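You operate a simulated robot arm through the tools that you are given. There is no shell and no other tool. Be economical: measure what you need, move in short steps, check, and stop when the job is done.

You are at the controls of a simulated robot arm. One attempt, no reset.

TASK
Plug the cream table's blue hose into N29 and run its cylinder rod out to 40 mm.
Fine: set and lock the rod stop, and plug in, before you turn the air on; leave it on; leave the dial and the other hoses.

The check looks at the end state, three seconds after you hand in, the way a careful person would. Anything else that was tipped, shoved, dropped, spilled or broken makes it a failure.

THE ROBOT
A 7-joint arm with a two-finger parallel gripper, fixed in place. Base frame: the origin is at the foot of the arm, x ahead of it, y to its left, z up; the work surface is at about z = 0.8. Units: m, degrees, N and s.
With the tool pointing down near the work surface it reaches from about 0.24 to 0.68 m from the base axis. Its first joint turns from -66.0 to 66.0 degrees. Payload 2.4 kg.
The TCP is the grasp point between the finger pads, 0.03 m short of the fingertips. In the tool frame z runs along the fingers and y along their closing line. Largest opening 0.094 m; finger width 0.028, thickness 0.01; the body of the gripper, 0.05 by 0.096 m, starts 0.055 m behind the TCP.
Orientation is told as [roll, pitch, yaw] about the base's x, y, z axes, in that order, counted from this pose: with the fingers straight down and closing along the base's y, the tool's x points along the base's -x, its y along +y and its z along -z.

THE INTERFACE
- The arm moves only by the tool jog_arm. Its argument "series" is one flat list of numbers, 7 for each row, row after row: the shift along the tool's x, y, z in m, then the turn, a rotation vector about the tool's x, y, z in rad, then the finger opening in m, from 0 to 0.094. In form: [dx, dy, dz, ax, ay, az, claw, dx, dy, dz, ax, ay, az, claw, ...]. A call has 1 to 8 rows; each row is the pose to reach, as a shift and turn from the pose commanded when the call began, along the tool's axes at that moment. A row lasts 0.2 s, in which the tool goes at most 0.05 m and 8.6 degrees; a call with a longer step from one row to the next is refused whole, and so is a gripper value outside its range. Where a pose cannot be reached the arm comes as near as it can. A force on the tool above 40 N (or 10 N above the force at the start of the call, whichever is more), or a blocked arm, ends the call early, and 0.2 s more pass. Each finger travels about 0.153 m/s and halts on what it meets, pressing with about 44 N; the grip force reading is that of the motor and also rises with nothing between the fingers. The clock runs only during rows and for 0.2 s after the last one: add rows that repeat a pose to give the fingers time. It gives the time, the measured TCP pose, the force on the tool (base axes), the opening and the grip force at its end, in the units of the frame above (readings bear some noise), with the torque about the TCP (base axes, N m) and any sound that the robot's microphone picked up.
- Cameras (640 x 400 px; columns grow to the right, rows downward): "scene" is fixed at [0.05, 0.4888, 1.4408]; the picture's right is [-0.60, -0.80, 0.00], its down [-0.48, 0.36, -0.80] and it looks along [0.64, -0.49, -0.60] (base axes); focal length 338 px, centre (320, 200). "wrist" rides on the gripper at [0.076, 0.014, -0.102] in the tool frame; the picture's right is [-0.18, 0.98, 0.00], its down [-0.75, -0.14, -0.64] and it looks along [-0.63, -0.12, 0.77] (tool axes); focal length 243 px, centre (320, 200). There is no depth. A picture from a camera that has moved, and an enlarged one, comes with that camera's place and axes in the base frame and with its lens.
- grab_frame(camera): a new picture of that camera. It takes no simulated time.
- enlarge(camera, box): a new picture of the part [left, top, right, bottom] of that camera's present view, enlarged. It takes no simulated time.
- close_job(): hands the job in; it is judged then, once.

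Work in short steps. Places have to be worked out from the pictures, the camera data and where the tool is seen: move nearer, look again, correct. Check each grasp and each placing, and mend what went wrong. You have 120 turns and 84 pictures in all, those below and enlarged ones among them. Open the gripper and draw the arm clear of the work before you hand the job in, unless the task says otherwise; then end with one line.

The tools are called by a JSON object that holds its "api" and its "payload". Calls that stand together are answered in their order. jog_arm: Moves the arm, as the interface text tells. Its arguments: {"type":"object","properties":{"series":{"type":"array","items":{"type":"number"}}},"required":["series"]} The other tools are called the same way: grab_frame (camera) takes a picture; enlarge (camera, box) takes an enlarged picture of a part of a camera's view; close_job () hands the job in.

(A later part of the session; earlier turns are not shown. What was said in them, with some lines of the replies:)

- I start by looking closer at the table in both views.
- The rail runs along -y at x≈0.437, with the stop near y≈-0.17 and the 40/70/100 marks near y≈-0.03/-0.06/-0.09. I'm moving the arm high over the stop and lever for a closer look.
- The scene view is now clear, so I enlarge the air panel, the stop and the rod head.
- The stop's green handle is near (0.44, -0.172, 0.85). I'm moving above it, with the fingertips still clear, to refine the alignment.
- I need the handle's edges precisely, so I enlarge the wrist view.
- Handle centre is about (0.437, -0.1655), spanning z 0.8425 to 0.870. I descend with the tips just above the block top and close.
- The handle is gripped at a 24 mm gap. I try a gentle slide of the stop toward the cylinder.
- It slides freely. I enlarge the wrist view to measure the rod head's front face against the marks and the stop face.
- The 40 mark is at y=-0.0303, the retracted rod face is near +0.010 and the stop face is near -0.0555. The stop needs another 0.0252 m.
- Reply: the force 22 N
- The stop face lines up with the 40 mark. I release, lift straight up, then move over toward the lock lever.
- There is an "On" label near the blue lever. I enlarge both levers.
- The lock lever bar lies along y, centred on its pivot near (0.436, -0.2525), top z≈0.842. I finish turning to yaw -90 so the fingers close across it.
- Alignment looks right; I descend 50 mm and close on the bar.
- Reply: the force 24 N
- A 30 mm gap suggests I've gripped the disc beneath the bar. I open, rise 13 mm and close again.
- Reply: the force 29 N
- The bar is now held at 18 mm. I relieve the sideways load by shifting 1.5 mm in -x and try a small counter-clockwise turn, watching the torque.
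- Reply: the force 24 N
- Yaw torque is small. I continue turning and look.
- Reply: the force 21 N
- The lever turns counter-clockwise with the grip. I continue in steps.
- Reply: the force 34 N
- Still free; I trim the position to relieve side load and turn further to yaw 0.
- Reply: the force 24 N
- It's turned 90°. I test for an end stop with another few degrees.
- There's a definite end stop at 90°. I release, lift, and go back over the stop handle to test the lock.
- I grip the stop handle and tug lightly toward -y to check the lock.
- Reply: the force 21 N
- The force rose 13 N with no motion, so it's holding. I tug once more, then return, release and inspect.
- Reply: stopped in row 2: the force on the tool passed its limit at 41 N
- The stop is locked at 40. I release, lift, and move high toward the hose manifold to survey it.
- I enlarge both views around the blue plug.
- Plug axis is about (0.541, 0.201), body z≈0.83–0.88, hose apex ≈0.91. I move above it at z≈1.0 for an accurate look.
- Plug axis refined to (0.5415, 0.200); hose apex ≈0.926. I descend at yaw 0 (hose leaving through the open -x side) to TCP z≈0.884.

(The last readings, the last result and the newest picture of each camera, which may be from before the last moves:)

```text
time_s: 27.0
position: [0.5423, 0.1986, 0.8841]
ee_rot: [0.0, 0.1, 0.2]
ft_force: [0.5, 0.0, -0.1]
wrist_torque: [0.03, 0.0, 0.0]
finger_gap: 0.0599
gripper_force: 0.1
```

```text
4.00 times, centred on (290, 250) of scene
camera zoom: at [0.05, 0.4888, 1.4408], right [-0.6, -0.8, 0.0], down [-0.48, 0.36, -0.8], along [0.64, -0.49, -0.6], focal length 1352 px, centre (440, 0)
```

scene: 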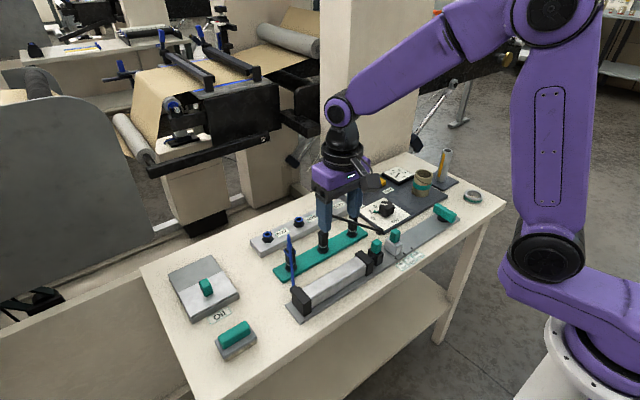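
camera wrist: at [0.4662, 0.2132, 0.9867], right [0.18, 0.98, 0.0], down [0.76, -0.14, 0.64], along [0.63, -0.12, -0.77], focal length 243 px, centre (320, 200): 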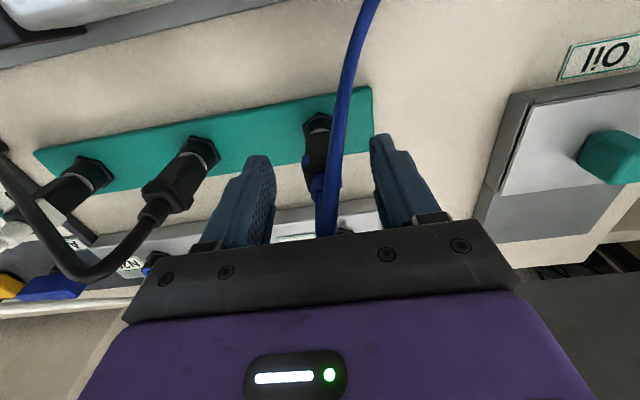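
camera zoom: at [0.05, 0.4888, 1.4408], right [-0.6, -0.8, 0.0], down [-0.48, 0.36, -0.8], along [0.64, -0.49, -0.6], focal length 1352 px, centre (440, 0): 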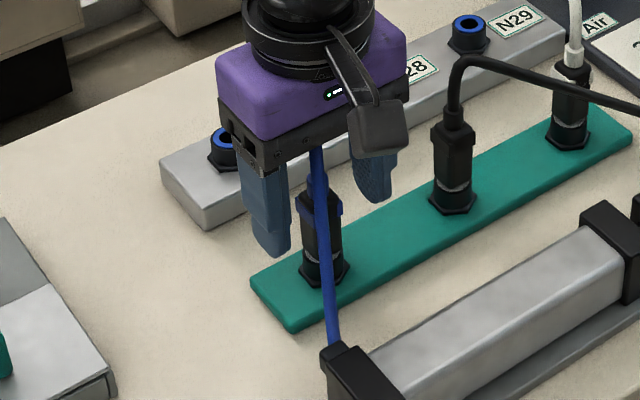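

The fingers straddle the plug. I close.

{"api": "jog_arm", "payload": {"series": [0, 0, 0, 0, 0, 0, 0.03, 0, 0, 0, 0, 0, 0, 0.008, 0, 0, 0, 0, 0, 0, 0.008]}}

{"api": "enlarge", "payload": {"camera": "wrist", "box": [220, 90, 420, 250]}}

```text
time_s: 27.8
position: [0.5439, 0.1998, 0.8846]
ee_rot: [-0.1, 0.0, 0.3]
ft_force: [0.8, 2.1, -3.4]
wrist_torque: [0.11, -0.04, -0.02]
finger_gap: 0.0189
gripper_force: 44.1
```

```text
2.50 times, centred on (320, 170) of wrist
camera zoom: at [0.4662, 0.2138, 0.987], right [0.18, 0.98, 0.0], down [0.75, -0.14, 0.64], along [0.63, -0.11, -0.77], focal length 606 px, centre (320, 275)
```

zoom: 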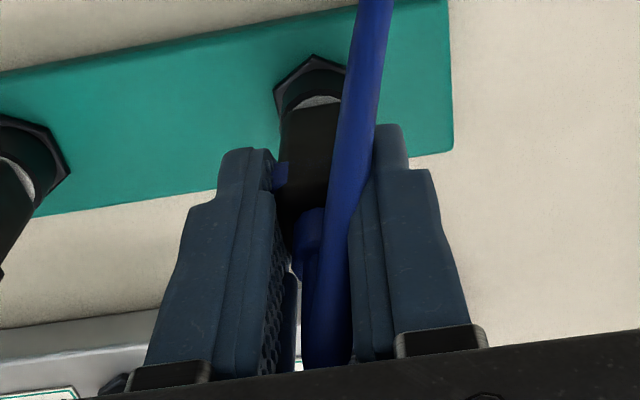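

Gripped at 18.9 mm with little side load. I pull straight up.

{"api": "jog_arm", "payload": {"series": [0, 0, -0.003, 0, 0, 0, 0.008, 0, 0, -0.006, 0, 0, 0, 0.008, 0, 0, -0.01, 0, 0, 0, 0.008, 0, 0, -0.016, 0, 0, 0, 0.008]}}

{"api": "enlarge", "payload": {"camera": "scene", "box": [240, 200, 340, 300]}}

```text
time_s: 28.8
position: [0.5424, 0.2001, 0.901]
ee_rot: [0.0, 0.1, 0.4]
ft_force: [0.2, 0.5, -0.4]
wrist_torque: [0.01, 0.02, 0.02]
finger_gap: 0.0186
gripper_force: 44.3
```

```text
4.00 times, centred on (290, 250) of scene
camera zoom: at [0.05, 0.4888, 1.4408], right [-0.6, -0.8, 0.0], down [-0.48, 0.36, -0.8], along [0.64, -0.49, -0.6], focal length 1352 px, centre (440, 0)
```

zoom: 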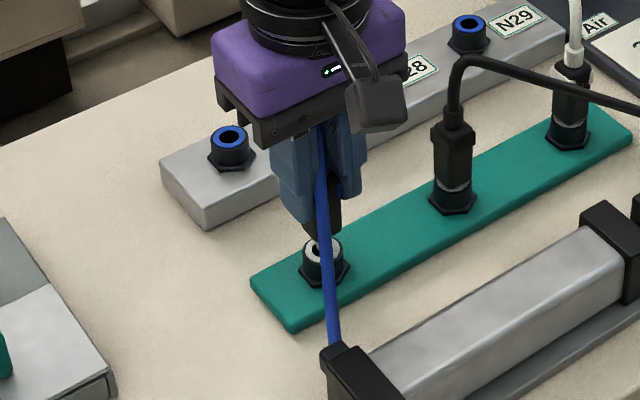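

It came out cleanly and hangs straight. I lift to clear everything and check the plug.

{"api": "jog_arm", "payload": {"series": [0, 0, -0.025, 0, 0, 0, 0.008, 0, 0, -0.05, 0, 0, 0, 0.008, 0, 0, -0.08, 0, 0, 0, 0.008, -0.03, 0, -0.095, 0, 0, 0, 0.008, -0.065, 0, -0.095, 0, 0, 0, 0.008, -0.1, 0, -0.095, 0, 0, 0, 0.008]}}

{"api": "grab_frame", "payload": {"camera": "wrist"}}

{"api": "enlarge", "payload": {"camera": "scene", "box": [220, 130, 348, 310]}}

```text
time_s: 30.2
position: [0.6422, 0.2001, 0.9947]
ee_rot: [-0.1, 0.1, 0.3]
ft_force: [0.5, 0.5, -0.3]
wrist_torque: [0.01, 0.04, -0.01]
finger_gap: 0.0189
gripper_force: 44.0
```

```text
37 pictures are left
camera wrist: at [0.5663, 0.2136, 1.0978], right [0.18, 0.98, 0.0], down [0.76, -0.14, 0.64], along [0.63, -0.12, -0.77], focal length 243 px, centre (320, 200)
```

wrist: 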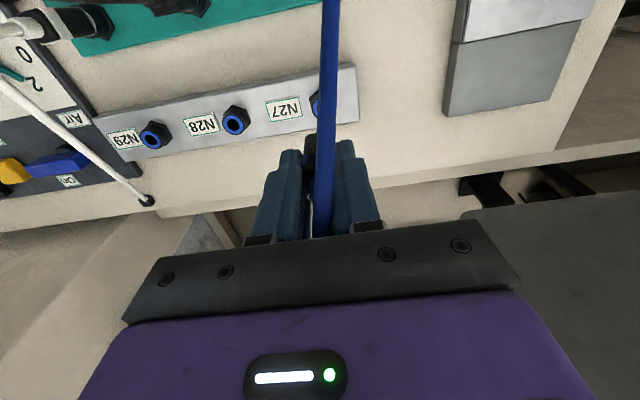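

```text
2.22 times, centred on (284, 220) of scene
camera zoom: at [0.0499, 0.4888, 1.4408], right [-0.6, -0.8, 0.0], down [-0.48, 0.36, -0.8], along [0.64, -0.49, -0.6], focal length 751 px, centre (400, 156)
```

zoom: 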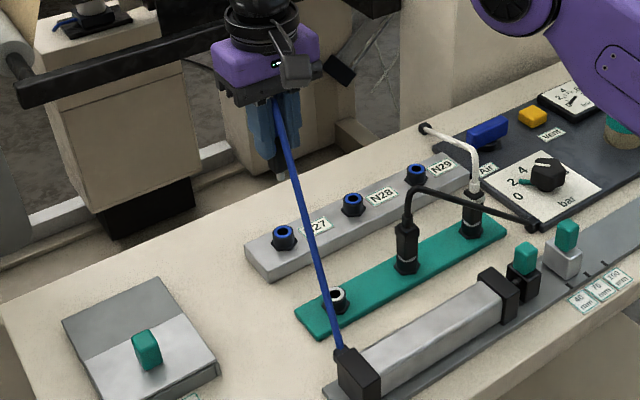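

The hose follows freely. I traverse along the N-manifold toward N29 at this height, turning the yaw to about -40° so the hose leaves through the open side.

{"api": "jog_arm", "payload": {"series": [-0.003, -0.035, 0, 0, 0, 0.14, 0.008, -0.003, -0.07, 0, 0, 0, 0.28, 0.008, -0.003, -0.105, 0, 0, 0, 0.42, 0.008, -0.003, -0.14, 0, 0, 0, 0.56, 0.008, -0.003, -0.165, 0, 0, 0, 0.7, 0.008]}}

{"api": "grab_frame", "payload": {"camera": "wrist"}}

{"api": "enlarge", "payload": {"camera": "scene", "box": [270, 130, 398, 230]}}

```text
time_s: 31.4
position: [0.6468, 0.0338, 0.9949]
ee_rot: [0.0, 0.0, -40.0]
ft_force: [0.0, -0.3, 0.2]
wrist_torque: [0.0, 0.0, -0.03]
finger_gap: 0.0185
gripper_force: 43.6
```

```text
35 pictures are left
camera wrist: at [0.5973, 0.0936, 1.0974], right [0.77, 0.63, 0.0], down [0.49, -0.59, 0.64], along [0.41, -0.5, -0.77], focal length 243 px, centre (320, 200)
```

wrist: 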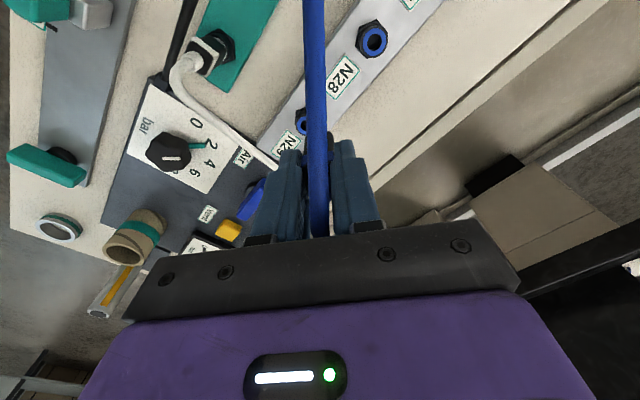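

```text
4.00 times, centred on (334, 180) of scene
camera zoom: at [0.0499, 0.4888, 1.4408], right [-0.6, -0.8, 0.0], down [-0.48, 0.36, -0.8], along [0.64, -0.49, -0.6], focal length 1352 px, centre (264, 280)
```

zoom: 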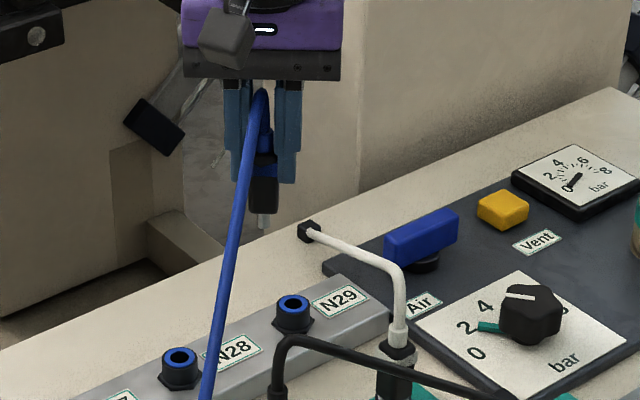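

The plug shows a white stem ~14 mm long. N29 is partly hidden by the hose, so I sidestep 35 mm along the closing line to measure it unobstructed.

{"api": "jog_arm", "payload": {"series": [0, 0.018, 0, 0, 0, 0, 0.008, 0, 0.035, 0, 0, 0, 0, 0.008, 0, 0.035, 0, 0, 0, 0, 0.008]}}

{"api": "enlarge", "payload": {"camera": "wrist", "box": [220, 40, 380, 180]}}

```text
time_s: 32.2
position: [0.6683, 0.0613, 0.9957]
ee_rot: [-0.1, 0.2, -39.8]
ft_force: [0.1, 0.0, -0.4]
wrist_torque: [0.01, -0.01, 0.0]
finger_gap: 0.0187
gripper_force: 44.3
```

```text
2.86 times, centred on (300, 110) of wrist
camera zoom: at [0.6191, 0.1219, 1.0976], right [0.77, 0.64, 0.0], down [0.49, -0.59, 0.64], along [0.41, -0.49, -0.77], focal length 693 px, centre (377, 457)
```

zoom: 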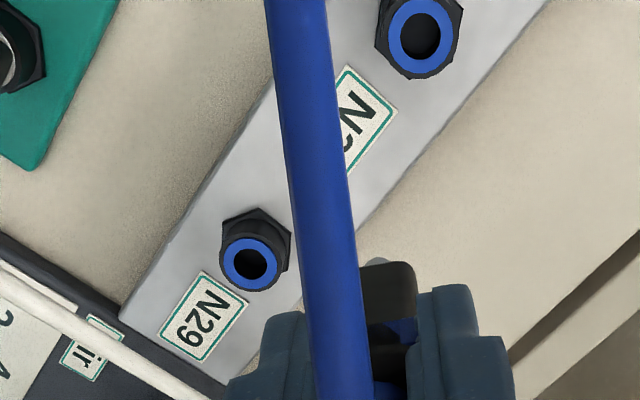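

N29's hole is near (0.651, 0.006, 0.85), and the stem tip is ~68 mm below the TCP. I move over it with the tip about 12 mm above and check alignment in both views.

{"api": "jog_arm", "payload": {"series": [-0.0112, -0.0265, 0, 0, 0, 0, 0.008, -0.0224, -0.053, 0, 0, 0, 0, 0.008, -0.0224, -0.053, 0.03, 0, 0, 0, 0.008, -0.0224, -0.053, 0.058, 0, 0, 0, 0.008, -0.0224, -0.053, 0.058, 0, 0, 0, 0.008]}}

{"api": "enlarge", "payload": {"camera": "wrist", "box": [240, 60, 400, 180]}}

{"api": "enlarge", "payload": {"camera": "scene", "box": [300, 160, 364, 220]}}

```text
time_s: 33.4
position: [0.6515, 0.0066, 0.9365]
ee_rot: [0.0, 0.2, -39.9]
ft_force: [-0.1, 0.1, -0.3]
wrist_torque: [0.04, -0.02, 0.0]
finger_gap: 0.0188
gripper_force: 43.8
```

```text
3.33 times, centred on (320, 120) of wrist
camera zoom: at [0.6019, 0.0667, 1.0395], right [0.77, 0.64, 0.0], down [0.49, -0.59, 0.64], along [0.41, -0.49, -0.77], focal length 809 px, centre (320, 467)
```

zoom: 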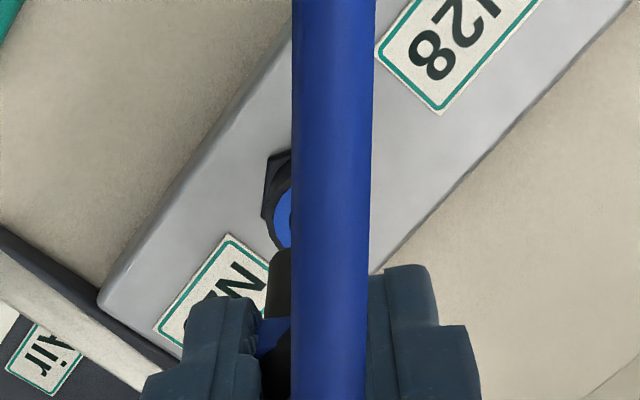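

```text
6.67 times, centred on (332, 190) of scene
camera zoom: at [0.05, 0.4888, 1.4408], right [-0.6, -0.8, 0.0], down [-0.48, 0.36, -0.8], along [0.64, -0.49, -0.6], focal length 2254 px, centre (240, 267)
```

zoom: 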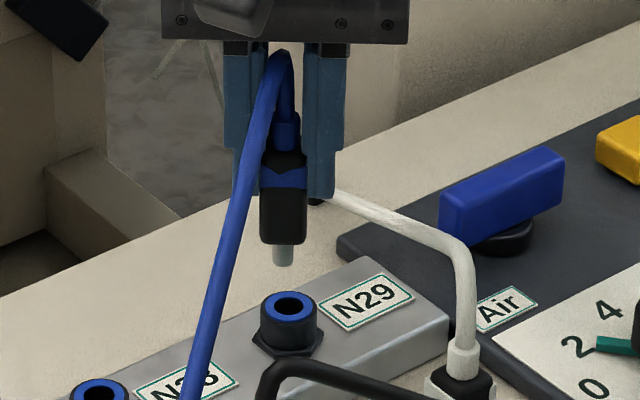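

Scene view shows the stem ~2.3 mm to the left of the hole. I correct that and descend 9 mm, then look again.

{"api": "jog_arm", "payload": {"series": [-0.0004, -0.0023, 0.004, 0, 0, 0, 0.008, -0.0004, -0.0023, 0.009, 0, 0, 0, 0.008, -0.0004, -0.0023, 0.009, 0, 0, 0, 0.008]}}

{"api": "enlarge", "payload": {"camera": "wrist", "box": [280, 90, 360, 150]}}

{"api": "enlarge", "payload": {"camera": "scene", "box": [312, 180, 344, 220]}}

```text
time_s: 34.2
position: [0.6507, 0.0061, 0.9285]
ee_rot: [0.0, 0.0, -39.7]
ft_force: [0.1, -0.1, -0.5]
wrist_torque: [0.01, -0.03, 0.0]
finger_gap: 0.0185
gripper_force: 43.9
```

```text
6.67 times, centred on (320, 120) of wrist
camera zoom: at [0.6013, 0.0646, 1.0307], right [0.77, 0.64, 0.0], down [0.49, -0.59, 0.64], along [0.41, -0.49, -0.77], focal length 1618 px, centre (320, 733)
```

zoom: 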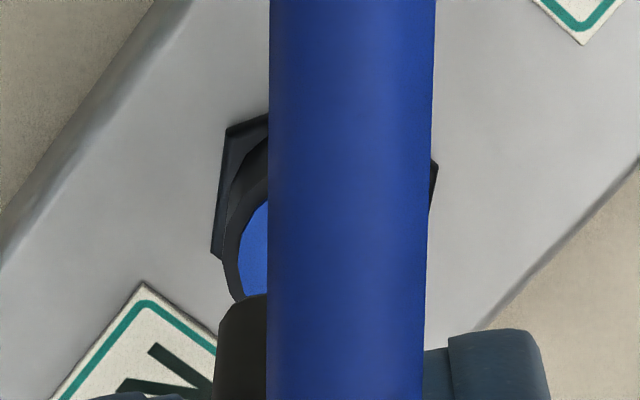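

```text
10.00 times, centred on (328, 200) of scene
camera zoom: at [0.05, 0.4888, 1.4408], right [-0.6, -0.8, 0.0], down [-0.48, 0.36, -0.8], along [0.64, -0.49, -0.6], focal length 3381 px, centre (240, 200)
```

zoom: 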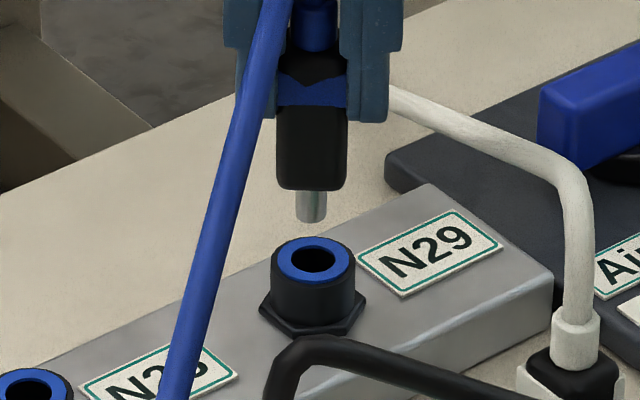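

Nearly aligned; I trim ~1 mm and lower 12 mm to just above the collar.

{"api": "jog_arm", "payload": {"series": [-0.001, -0.0005, 0.006, 0, 0, 0, 0.008, -0.001, -0.0005, 0.012, 0, 0, 0, 0.008, -0.001, -0.0005, 0.012, 0, 0, 0, 0.008]}}

{"api": "enlarge", "payload": {"camera": "scene", "box": [312, 180, 344, 220]}}

```text
time_s: 35.0
position: [0.651, 0.0026, 0.9165]
ee_rot: [0.1, 0.2, -39.9]
ft_force: [0.5, -0.2, 0.3]
wrist_torque: [0.01, 0.0, -0.02]
finger_gap: 0.0189
gripper_force: 44.0
```

```text
10.00 times, centred on (328, 200) of scene
camera zoom: at [0.05, 0.4888, 1.4408], right [-0.6, -0.8, 0.0], down [-0.48, 0.36, -0.8], along [0.64, -0.49, -0.6], focal length 3381 px, centre (240, 200)
```

zoom: 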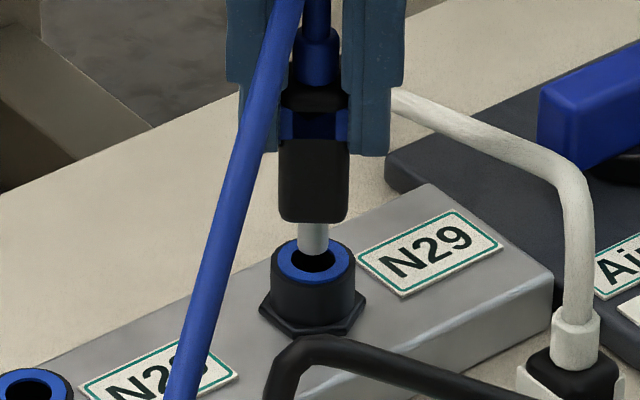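

Stem is centred and ~3 mm above the hole. I lower further in small steps, watching force.

{"api": "jog_arm", "payload": {"series": [0, 0, 0.002, 0, 0, 0, 0.008, 0, 0, 0.004, 0, 0, 0, 0.008, 0, 0, 0.006, 0, 0, 0, 0.008, 0, 0, 0.008, 0, 0, 0, 0.008]}}

{"api": "enlarge", "payload": {"camera": "scene", "box": [312, 180, 344, 220]}}

```text
time_s: 36.0
position: [0.652, 0.0042, 0.9087]
ee_rot: [0.0, 0.0, -39.9]
ft_force: [-0.2, -0.6, -0.7]
wrist_torque: [0.01, 0.01, -0.01]
finger_gap: 0.0189
gripper_force: 44.5
```

```text
10.00 times, centred on (328, 200) of scene
camera zoom: at [0.05, 0.4888, 1.4408], right [-0.6, -0.8, 0.0], down [-0.48, 0.36, -0.8], along [0.64, -0.49, -0.6], focal length 3381 px, centre (240, 200)
```

zoom: 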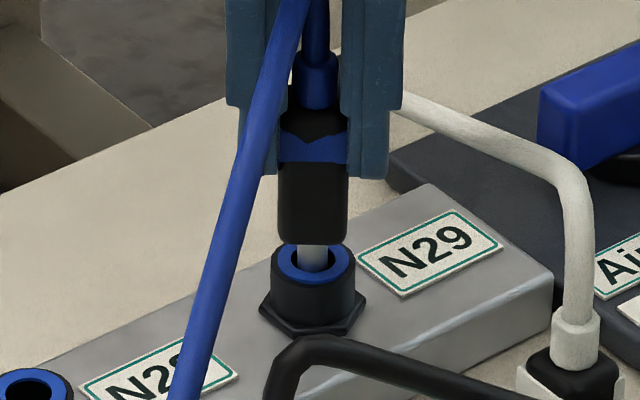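

The stem is entering the hole with no contact force. I push on down.

{"api": "jog_arm", "payload": {"series": [0, 0, 0.003, 0, 0, 0, 0.008, 0, 0, 0.006, 0, 0, 0, 0.008, 0, 0, 0.008, 0, 0, 0, 0.008, 0, 0, 0.01, 0, 0, 0, 0.008, 0, 0, 0.011, 0, 0, 0, 0.008]}}

{"api": "enlarge", "payload": {"camera": "scene", "box": [312, 180, 344, 220]}}

```text
time_s: 37.2
position: [0.6523, 0.0035, 0.9012]
ee_rot: [0.1, 0.1, -39.9]
ft_force: [-9.6, 0.0, 24.9]
wrist_torque: [-0.09, 0.54, 0.0]
finger_gap: 0.0188
gripper_force: 43.2
```

```text
10.00 times, centred on (328, 200) of scene
camera zoom: at [0.0492, 0.4888, 1.4408], right [-0.6, -0.8, 0.0], down [-0.48, 0.36, -0.8], along [0.64, -0.49, -0.6], focal length 3381 px, centre (240, 200)
```

zoom: 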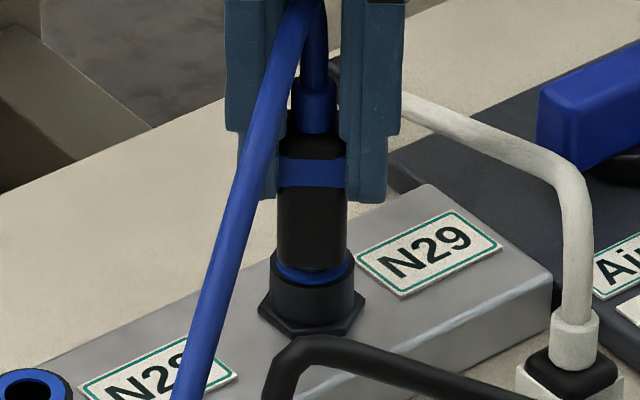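

The plug body is at the collar with 25 N resistance. I press a little more to be sure it seats.

{"api": "jog_arm", "payload": {"series": [0, 0, 0.001, 0, 0, 0, 0.008, 0, 0, 0.002, 0, 0, 0, 0.008, 0, 0, 0.003, 0, 0, 0, 0.008]}}

{"api": "enlarge", "payload": {"camera": "scene", "box": [312, 180, 344, 220]}}

```text
time_s: 38.0
position: [0.6526, 0.0026, 0.898]
ee_rot: [0.3, -0.2, -39.9]
ft_force: [-10.1, -3.9, 37.1]
wrist_torque: [-0.29, 0.54, -0.04]
finger_gap: 0.0185
gripper_force: 43.9
```

```text
10.00 times, centred on (328, 200) of scene
camera zoom: at [0.0489, 0.4887, 1.4409], right [-0.6, -0.8, 0.0], down [-0.47, 0.36, -0.8], along [0.64, -0.49, -0.6], focal length 3381 px, centre (240, 200)
```

zoom: 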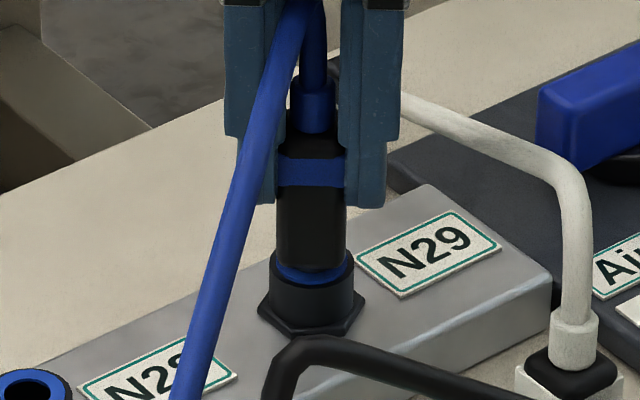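

No visible further travel. There's a -10 N side load, so I relieve it with a sub-millimetre shift while pressing.

{"api": "jog_arm", "payload": {"series": [0.0006, -0.0005, -0.001, 0, 0, 0, 0.008, 0.0008, -0.0007, -0.001, 0, 0, 0, 0.008, 0.0008, -0.0007, 0.0005, 0, 0, 0, 0.008]}}

{"api": "enlarge", "payload": {"camera": "scene", "box": [284, 180, 380, 270]}}

```text
time_s: 38.8
position: [0.6514, 0.0021, 0.8974]
ee_rot: [0.3, -0.3, -39.9]
ft_force: [-1.0, -6.3, 33.7]
wrist_torque: [-0.42, 0.03, -0.03]
finger_gap: 0.0186
gripper_force: 44.1
```

```text
4.44 times, centred on (332, 225) of scene
camera zoom: at [0.0492, 0.4886, 1.4409], right [-0.6, -0.8, 0.0], down [-0.48, 0.36, -0.8], along [0.64, -0.49, -0.6], focal length 1502 px, centre (267, 89)
```

zoom: 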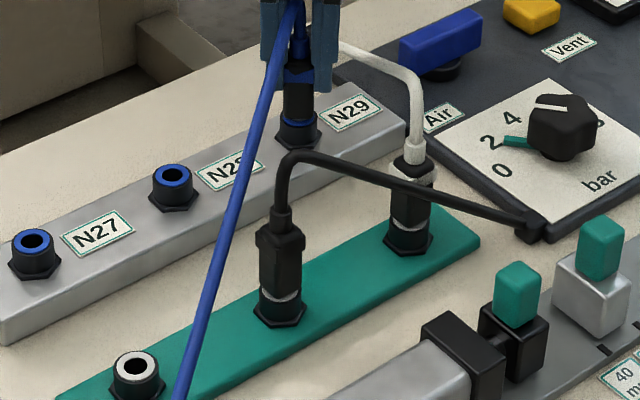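

The seating crescent now matches the parked plugs. I release with a small opening and lift straight up.

{"api": "jog_arm", "payload": {"series": [0, 0, -0.002, 0, 0, 0, 0.008, 0, 0, -0.002, 0, 0, 0, 0.04, 0, 0, -0.002, 0, 0, 0, 0.04, 0, 0, -0.03, 0, 0, 0, 0.04, 0, 0, -0.07, 0, 0, 0, 0.04, 0, 0, -0.11, 0, 0, 0, 0.04, 0, 0, -0.15, 0, 0, 0, 0.04]}}

{"api": "enlarge", "payload": {"camera": "scene", "box": [284, 160, 380, 230]}}

```text
time_s: 40.4
position: [0.6501, 0.0029, 1.0439]
ee_rot: [0.0, 0.2, -39.8]
ft_force: [-0.4, 0.4, 1.1]
wrist_torque: [0.02, 0.04, 0.02]
finger_gap: 0.0398
gripper_force: 0.1
```

```text
5.71 times, centred on (332, 195) of scene
camera zoom: at [0.0499, 0.4888, 1.4408], right [-0.6, -0.8, 0.0], down [-0.48, 0.36, -0.8], along [0.64, -0.49, -0.6], focal length 1932 px, centre (251, 229)
```

zoom: 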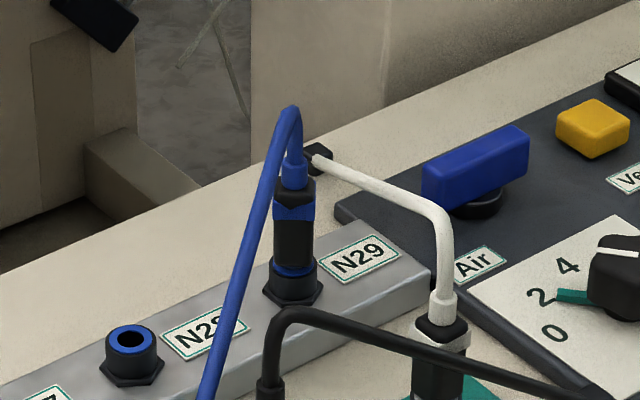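

N29 is plugged in. Next the blue Air lever: I move over toward it, staying high above the white hose.

{"api": "jog_arm", "payload": {"series": [-0.004, -0.036, 0, 0, 0, 0, 0.06, -0.008, -0.072, 0, 0, 0, 0, 0.06, -0.012, -0.108, 0, 0, 0, 0, 0.06, -0.016, -0.143, 0, 0, 0, 0, 0.06]}}

{"api": "grab_frame", "payload": {"camera": "wrist"}}

```text
time_s: 41.4
position: [0.5719, -0.1163, 1.0436]
ee_rot: [0.0, 0.0, -39.8]
ft_force: [0.7, -0.3, -0.1]
wrist_torque: [-0.01, -0.02, 0.0]
finger_gap: 0.06
gripper_force: 0.1
```

```text
22 pictures are left
camera wrist: at [0.521, -0.0568, 1.1464], right [0.77, 0.64, 0.0], down [0.49, -0.59, 0.64], along [0.41, -0.49, -0.77], focal length 243 px, centre (320, 200)
```

wrist: 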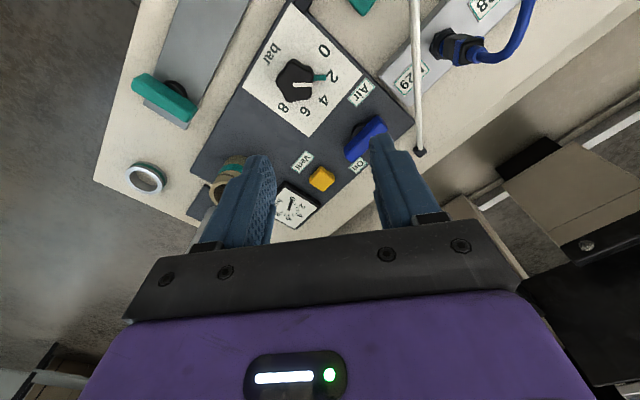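

I enlarge the lever area.

{"api": "enlarge", "payload": {"camera": "wrist", "box": [310, 80, 438, 180]}}

```text
4.00 times, centred on (374, 130) of wrist
camera zoom: at [0.521, -0.0568, 1.1464], right [0.77, 0.64, 0.0], down [0.49, -0.59, 0.64], along [0.41, -0.49, -0.77], focal length 970 px, centre (104, 480)
```

zoom: 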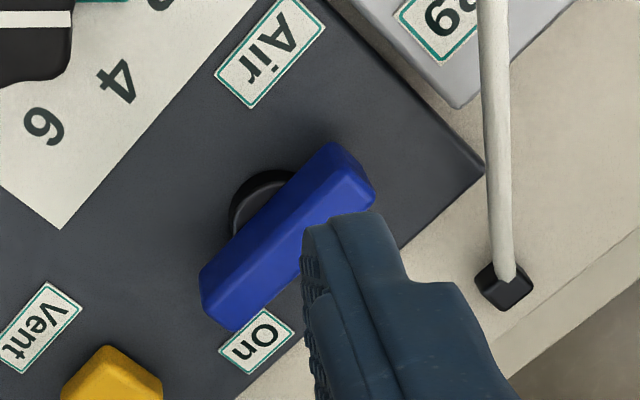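

The Air lever is along y, centred about (0.660, -0.132), with "On" beyond its -y end on the +x side, suggesting a counter-clockwise turn like the lock. I move above it, turning to yaw -90.

{"api": "jog_arm", "payload": {"series": [-0.013, 0.0075, 0, 0, 0, 0.126, 0.06, -0.026, 0.015, 0, 0, 0, 0.252, 0.06, -0.039, 0.022, 0, 0, 0, 0.378, 0.06, -0.052, 0.03, 0.02, 0, 0, 0.504, 0.06, -0.065, 0.037, 0.05, 0, 0, 0.63, 0.06, -0.0777, 0.0446, 0.08, 0, 0, 0.756, 0.06, -0.0777, 0.0446, 0.113, 0, 0, 0.876, 0.06]}}

{"api": "grab_frame", "payload": {"camera": "wrist"}}

```text
time_s: 43.0
position: [0.6592, -0.1332, 0.9306]
ee_rot: [-0.1, 0.0, -90.2]
ft_force: [0.2, -0.1, 0.3]
wrist_torque: [0.0, 0.01, 0.01]
finger_gap: 0.0598
gripper_force: 0.1
```

```text
20 pictures are left
camera wrist: at [0.6736, -0.0562, 1.0329], right [0.98, -0.19, 0.0], down [-0.14, -0.75, 0.64], along [-0.12, -0.63, -0.77], focal length 243 px, centre (320, 200)
```

wrist: 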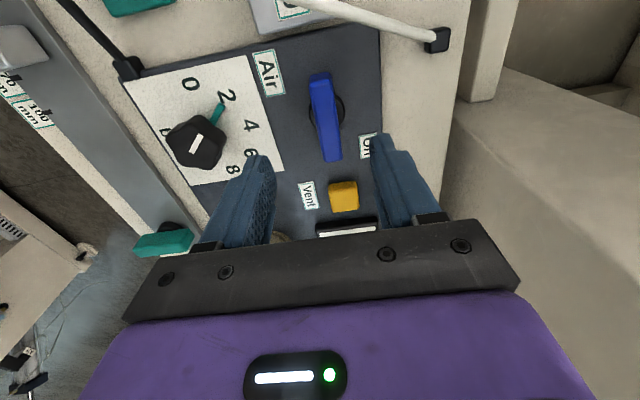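

Pivot refined to about (0.6645, -0.133). I shift 5 mm in +x, descend to z≈0.866 and close on the bar.

{"api": "jog_arm", "payload": {"series": [0, 0.005, 0.03, 0, 0, 0, 0.05, 0, 0.005, 0.0645, 0, 0, 0, 0.05, 0, 0.005, 0.0645, 0, 0, 0, 0.01, 0, 0.005, 0.0645, 0, 0, 0, 0.01]}}

{"api": "grab_frame", "payload": {"camera": "wrist"}}

```text
time_s: 44.0
position: [0.6651, -0.1326, 0.8659]
ee_rot: [0.1, 0.0, -89.9]
ft_force: [8.1, -1.5, -4.7]
wrist_torque: [0.19, -0.24, 0.23]
finger_gap: 0.018
gripper_force: 44.8
```

```text
19 pictures are left
camera wrist: at [0.6787, -0.0559, 0.9681], right [0.98, -0.18, 0.0], down [-0.14, -0.75, 0.64], along [-0.12, -0.63, -0.77], focal length 243 px, centre (320, 200)
```

wrist: 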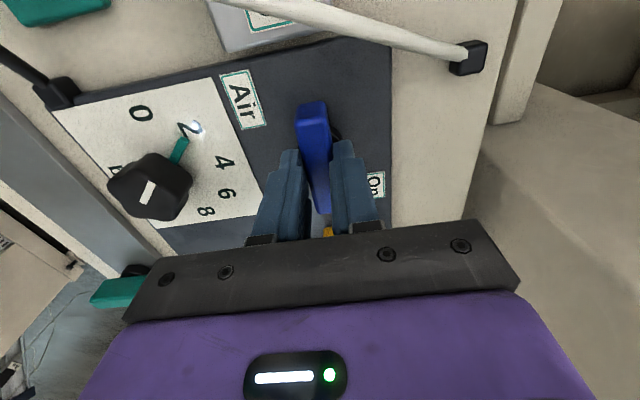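

Bar gripped. I try a small counter-clockwise turn and read the torque.

{"api": "jog_arm", "payload": {"series": [0, 0, 0, 0, 0, -0.07, 0.01, 0, 0, 0, 0, 0, -0.14, 0.01]}}

```text
time_s: 44.6
position: [0.6647, -0.1318, 0.8668]
ee_rot: [0.0, 0.0, -82.0]
ft_force: [9.4, -2.0, -7.4]
wrist_torque: [-0.22, -0.39, 0.0]
finger_gap: 0.0178
gripper_force: 45.3
```

No resistance, gap unchanged, so it's turning. I continue.

{"api": "jog_arm", "payload": {"series": [0, 0.0005, 0, 0, 0, -0.13, 0.01, 0, 0.0005, 0, 0, 0, -0.26, 0.01, 0, 0.0005, 0, 0, 0, -0.39, 0.01, 0, 0.0005, 0, 0, 0, -0.52, 0.01, 0, 0.0005, 0, 0, 0, -0.65, 0.01]}}

{"api": "grab_frame", "payload": {"camera": "scene"}}

```text
time_s: 45.8
position: [0.6639, -0.1325, 0.8667]
ee_rot: [-0.2, 0.2, -44.7]
ft_force: [-12.0, -2.3, 1.5]
wrist_torque: [-0.57, -0.37, -0.07]
finger_gap: 0.0178
gripper_force: 44.9
```

```text
18 pictures are left
```

scene: 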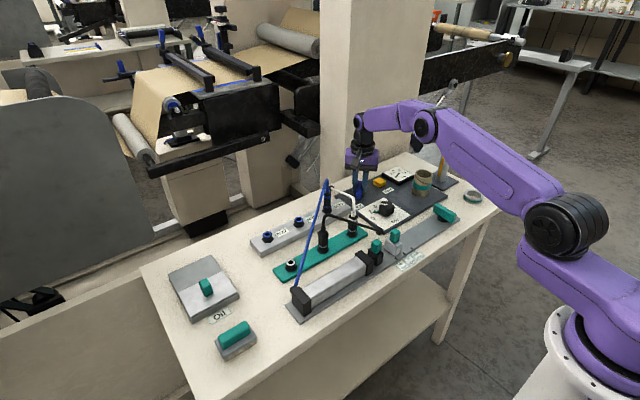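

Still turning freely; I continue toward the 90° end stop.

{"api": "jog_arm", "payload": {"series": [0, 0, 0, 0, 0, -0.13, 0.01, 0, 0, 0, 0, 0, -0.26, 0.01, 0, 0, 0, 0, 0, -0.39, 0.01, 0, 0, 0, 0, 0, -0.52, 0.01, 0, 0, 0, 0, 0, -0.65, 0.01, 0, 0, 0, 0, 0, -0.78, 0.01]}}

{"api": "enlarge", "payload": {"camera": "scene", "box": [340, 150, 468, 270]}}

```text
time_s: 47.2
position: [0.6626, -0.1348, 0.8651]
ee_rot: [0.0, 0.4, -0.1]
ft_force: [-24.4, -15.0, 0.8]
wrist_torque: [-0.18, 0.13, -0.03]
finger_gap: 0.0176
gripper_force: 45.2
```

```text
3.33 times, centred on (404, 210) of scene
camera zoom: at [0.0494, 0.4885, 1.4409], right [-0.6, -0.8, 0.0], down [-0.48, 0.36, -0.8], along [0.64, -0.49, -0.6], focal length 1127 px, centre (40, 167)
```

zoom: 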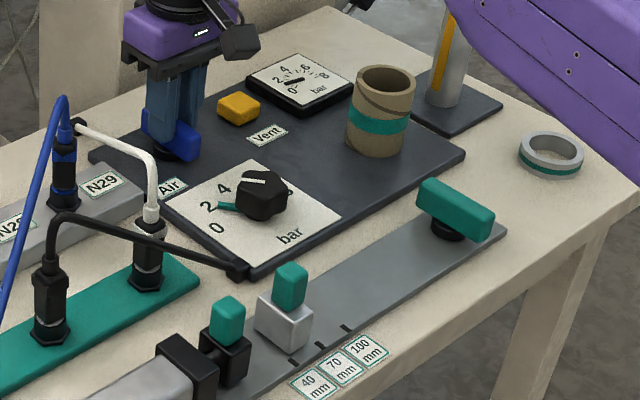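

The gauge needle is rising, so the air is on. I open, lift off the lever, and wait a moment.

{"api": "jog_arm", "payload": {"series": [0, 0, 0, 0, 0, 0, 0.04, 0, 0, 0, 0, 0, 0, 0.045, 0, 0, -0.03, 0, 0, 0, 0.045, 0, 0, -0.07, 0, 0, 0, 0.045, 0, 0, -0.12, 0, 0, 0, 0.045, 0, 0, -0.15, 0, 0, 0, 0.045]}}

{"api": "jog_arm", "payload": {"series": [0.04, 0, 0, 0, 0, 0, 0.045, 0.08, 0, 0, 0, 0, 0, 0.045, 0.12, 0, 0, 0, 0, 0, 0.045, 0.16, 0, 0, 0, 0, 0, 0.045, 0.2, 0, 0, 0, 0, 0, 0.045, 0.24, 0, 0, 0, 0, 0, 0.045, 0.28, 0, 0, 0, 0, 0, 0.045, 0.3, 0, 0, 0, 0, 0, 0.045]}}

{"api": "enlarge", "payload": {"camera": "scene", "box": [340, 150, 468, 270]}}

{"api": "enlarge", "payload": {"camera": "scene", "box": [340, 215, 420, 285]}}

```text
time_s: 48.6
position: [0.6646, -0.1314, 1.0171]
ee_rot: [0.0, 0.1, -0.1]
ft_force: [-0.4, -1.4, -0.4]
wrist_torque: [-0.01, -0.01, 0.04]
finger_gap: 0.0449
gripper_force: 0.1
```

```text
time_s: 50.4
position: [0.3653, -0.1322, 1.0181]
ee_rot: [-0.1, -0.1, -0.2]
ft_force: [0.6, 1.2, -0.1]
wrist_torque: [-0.03, 0.0, -0.01]
finger_gap: 0.045
gripper_force: 0.1
```

```text
3.33 times, centred on (404, 210) of scene
camera zoom: at [0.0499, 0.4888, 1.4408], right [-0.6, -0.8, 0.0], down [-0.48, 0.36, -0.8], along [0.64, -0.49, -0.6], focal length 1127 px, centre (40, 167)
```

zoom: 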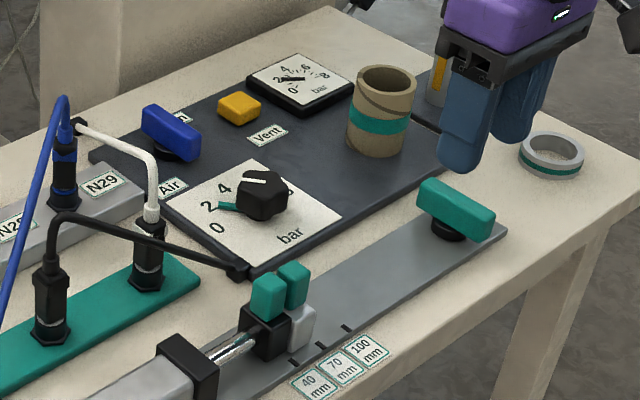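

```text
5.71 times, centred on (380, 250) of scene
camera zoom: at [0.0499, 0.4888, 1.4408], right [-0.6, -0.8, 0.0], down [-0.48, 0.36, -0.8], along [0.64, -0.49, -0.6], focal length 1932 px, centre (-23, -86)
```

zoom: 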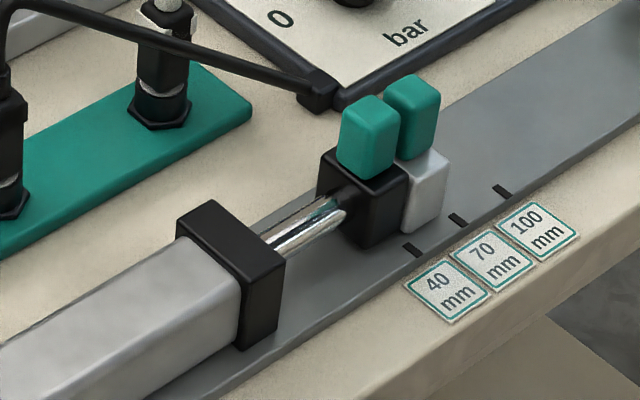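

The rod has run out against the stop. I move the wrist camera over the marks to verify it's still at 40.

{"api": "jog_arm", "payload": {"series": [0.03, 0.04, 0, 0, 0, 0, 0.045, 0.04, 0.08, 0, 0, 0, 0, 0.045, 0.04, 0.1, 0, 0, 0, 0, 0.045, 0.04, 0.1, 0, 0, 0, 0, 0.045]}}

{"api": "enlarge", "payload": {"camera": "wrist", "box": [240, 70, 420, 190]}}

{"api": "enlarge", "payload": {"camera": "scene", "box": [300, 150, 420, 225]}}

```text
time_s: 51.4
position: [0.3249, -0.0305, 1.0174]
ee_rot: [0.0, 0.0, -0.1]
ft_force: [-0.4, -0.8, 0.3]
wrist_torque: [0.0, 0.03, -0.03]
finger_gap: 0.0453
gripper_force: 0.0
```

```text
3.33 times, centred on (330, 130) of wrist
camera zoom: at [0.2486, -0.0164, 1.1201], right [0.19, 0.98, 0.0], down [0.75, -0.14, 0.64], along [0.63, -0.12, -0.77], focal length 809 px, centre (287, 433)
```

zoom: 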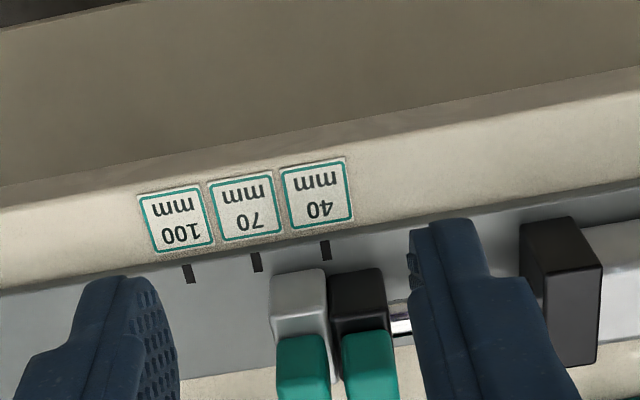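

```text
5.33 times, centred on (360, 188) of scene
camera zoom: at [0.0499, 0.4888, 1.4408], right [-0.6, -0.8, 0.0], down [-0.48, 0.36, -0.8], along [0.64, -0.49, -0.6], focal length 1803 px, centre (107, 267)
```

zoom: 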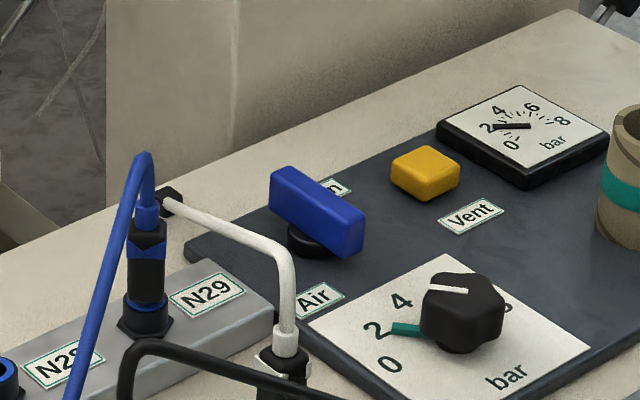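

The rod meets the stop at the 40 mm mark, the gauge reads about 2 bar, N29 is still plugged and the arm is clear. I'm handing in.

{"api": "close_job", "payload": {}}

```text
The job is handed in.
```

The blue hose is plugged into N29, the rod stop is locked, and the rod has run out to the stop at the 40 mm mark. The air is on and left on, and I did not touch the dial or the other hoses.
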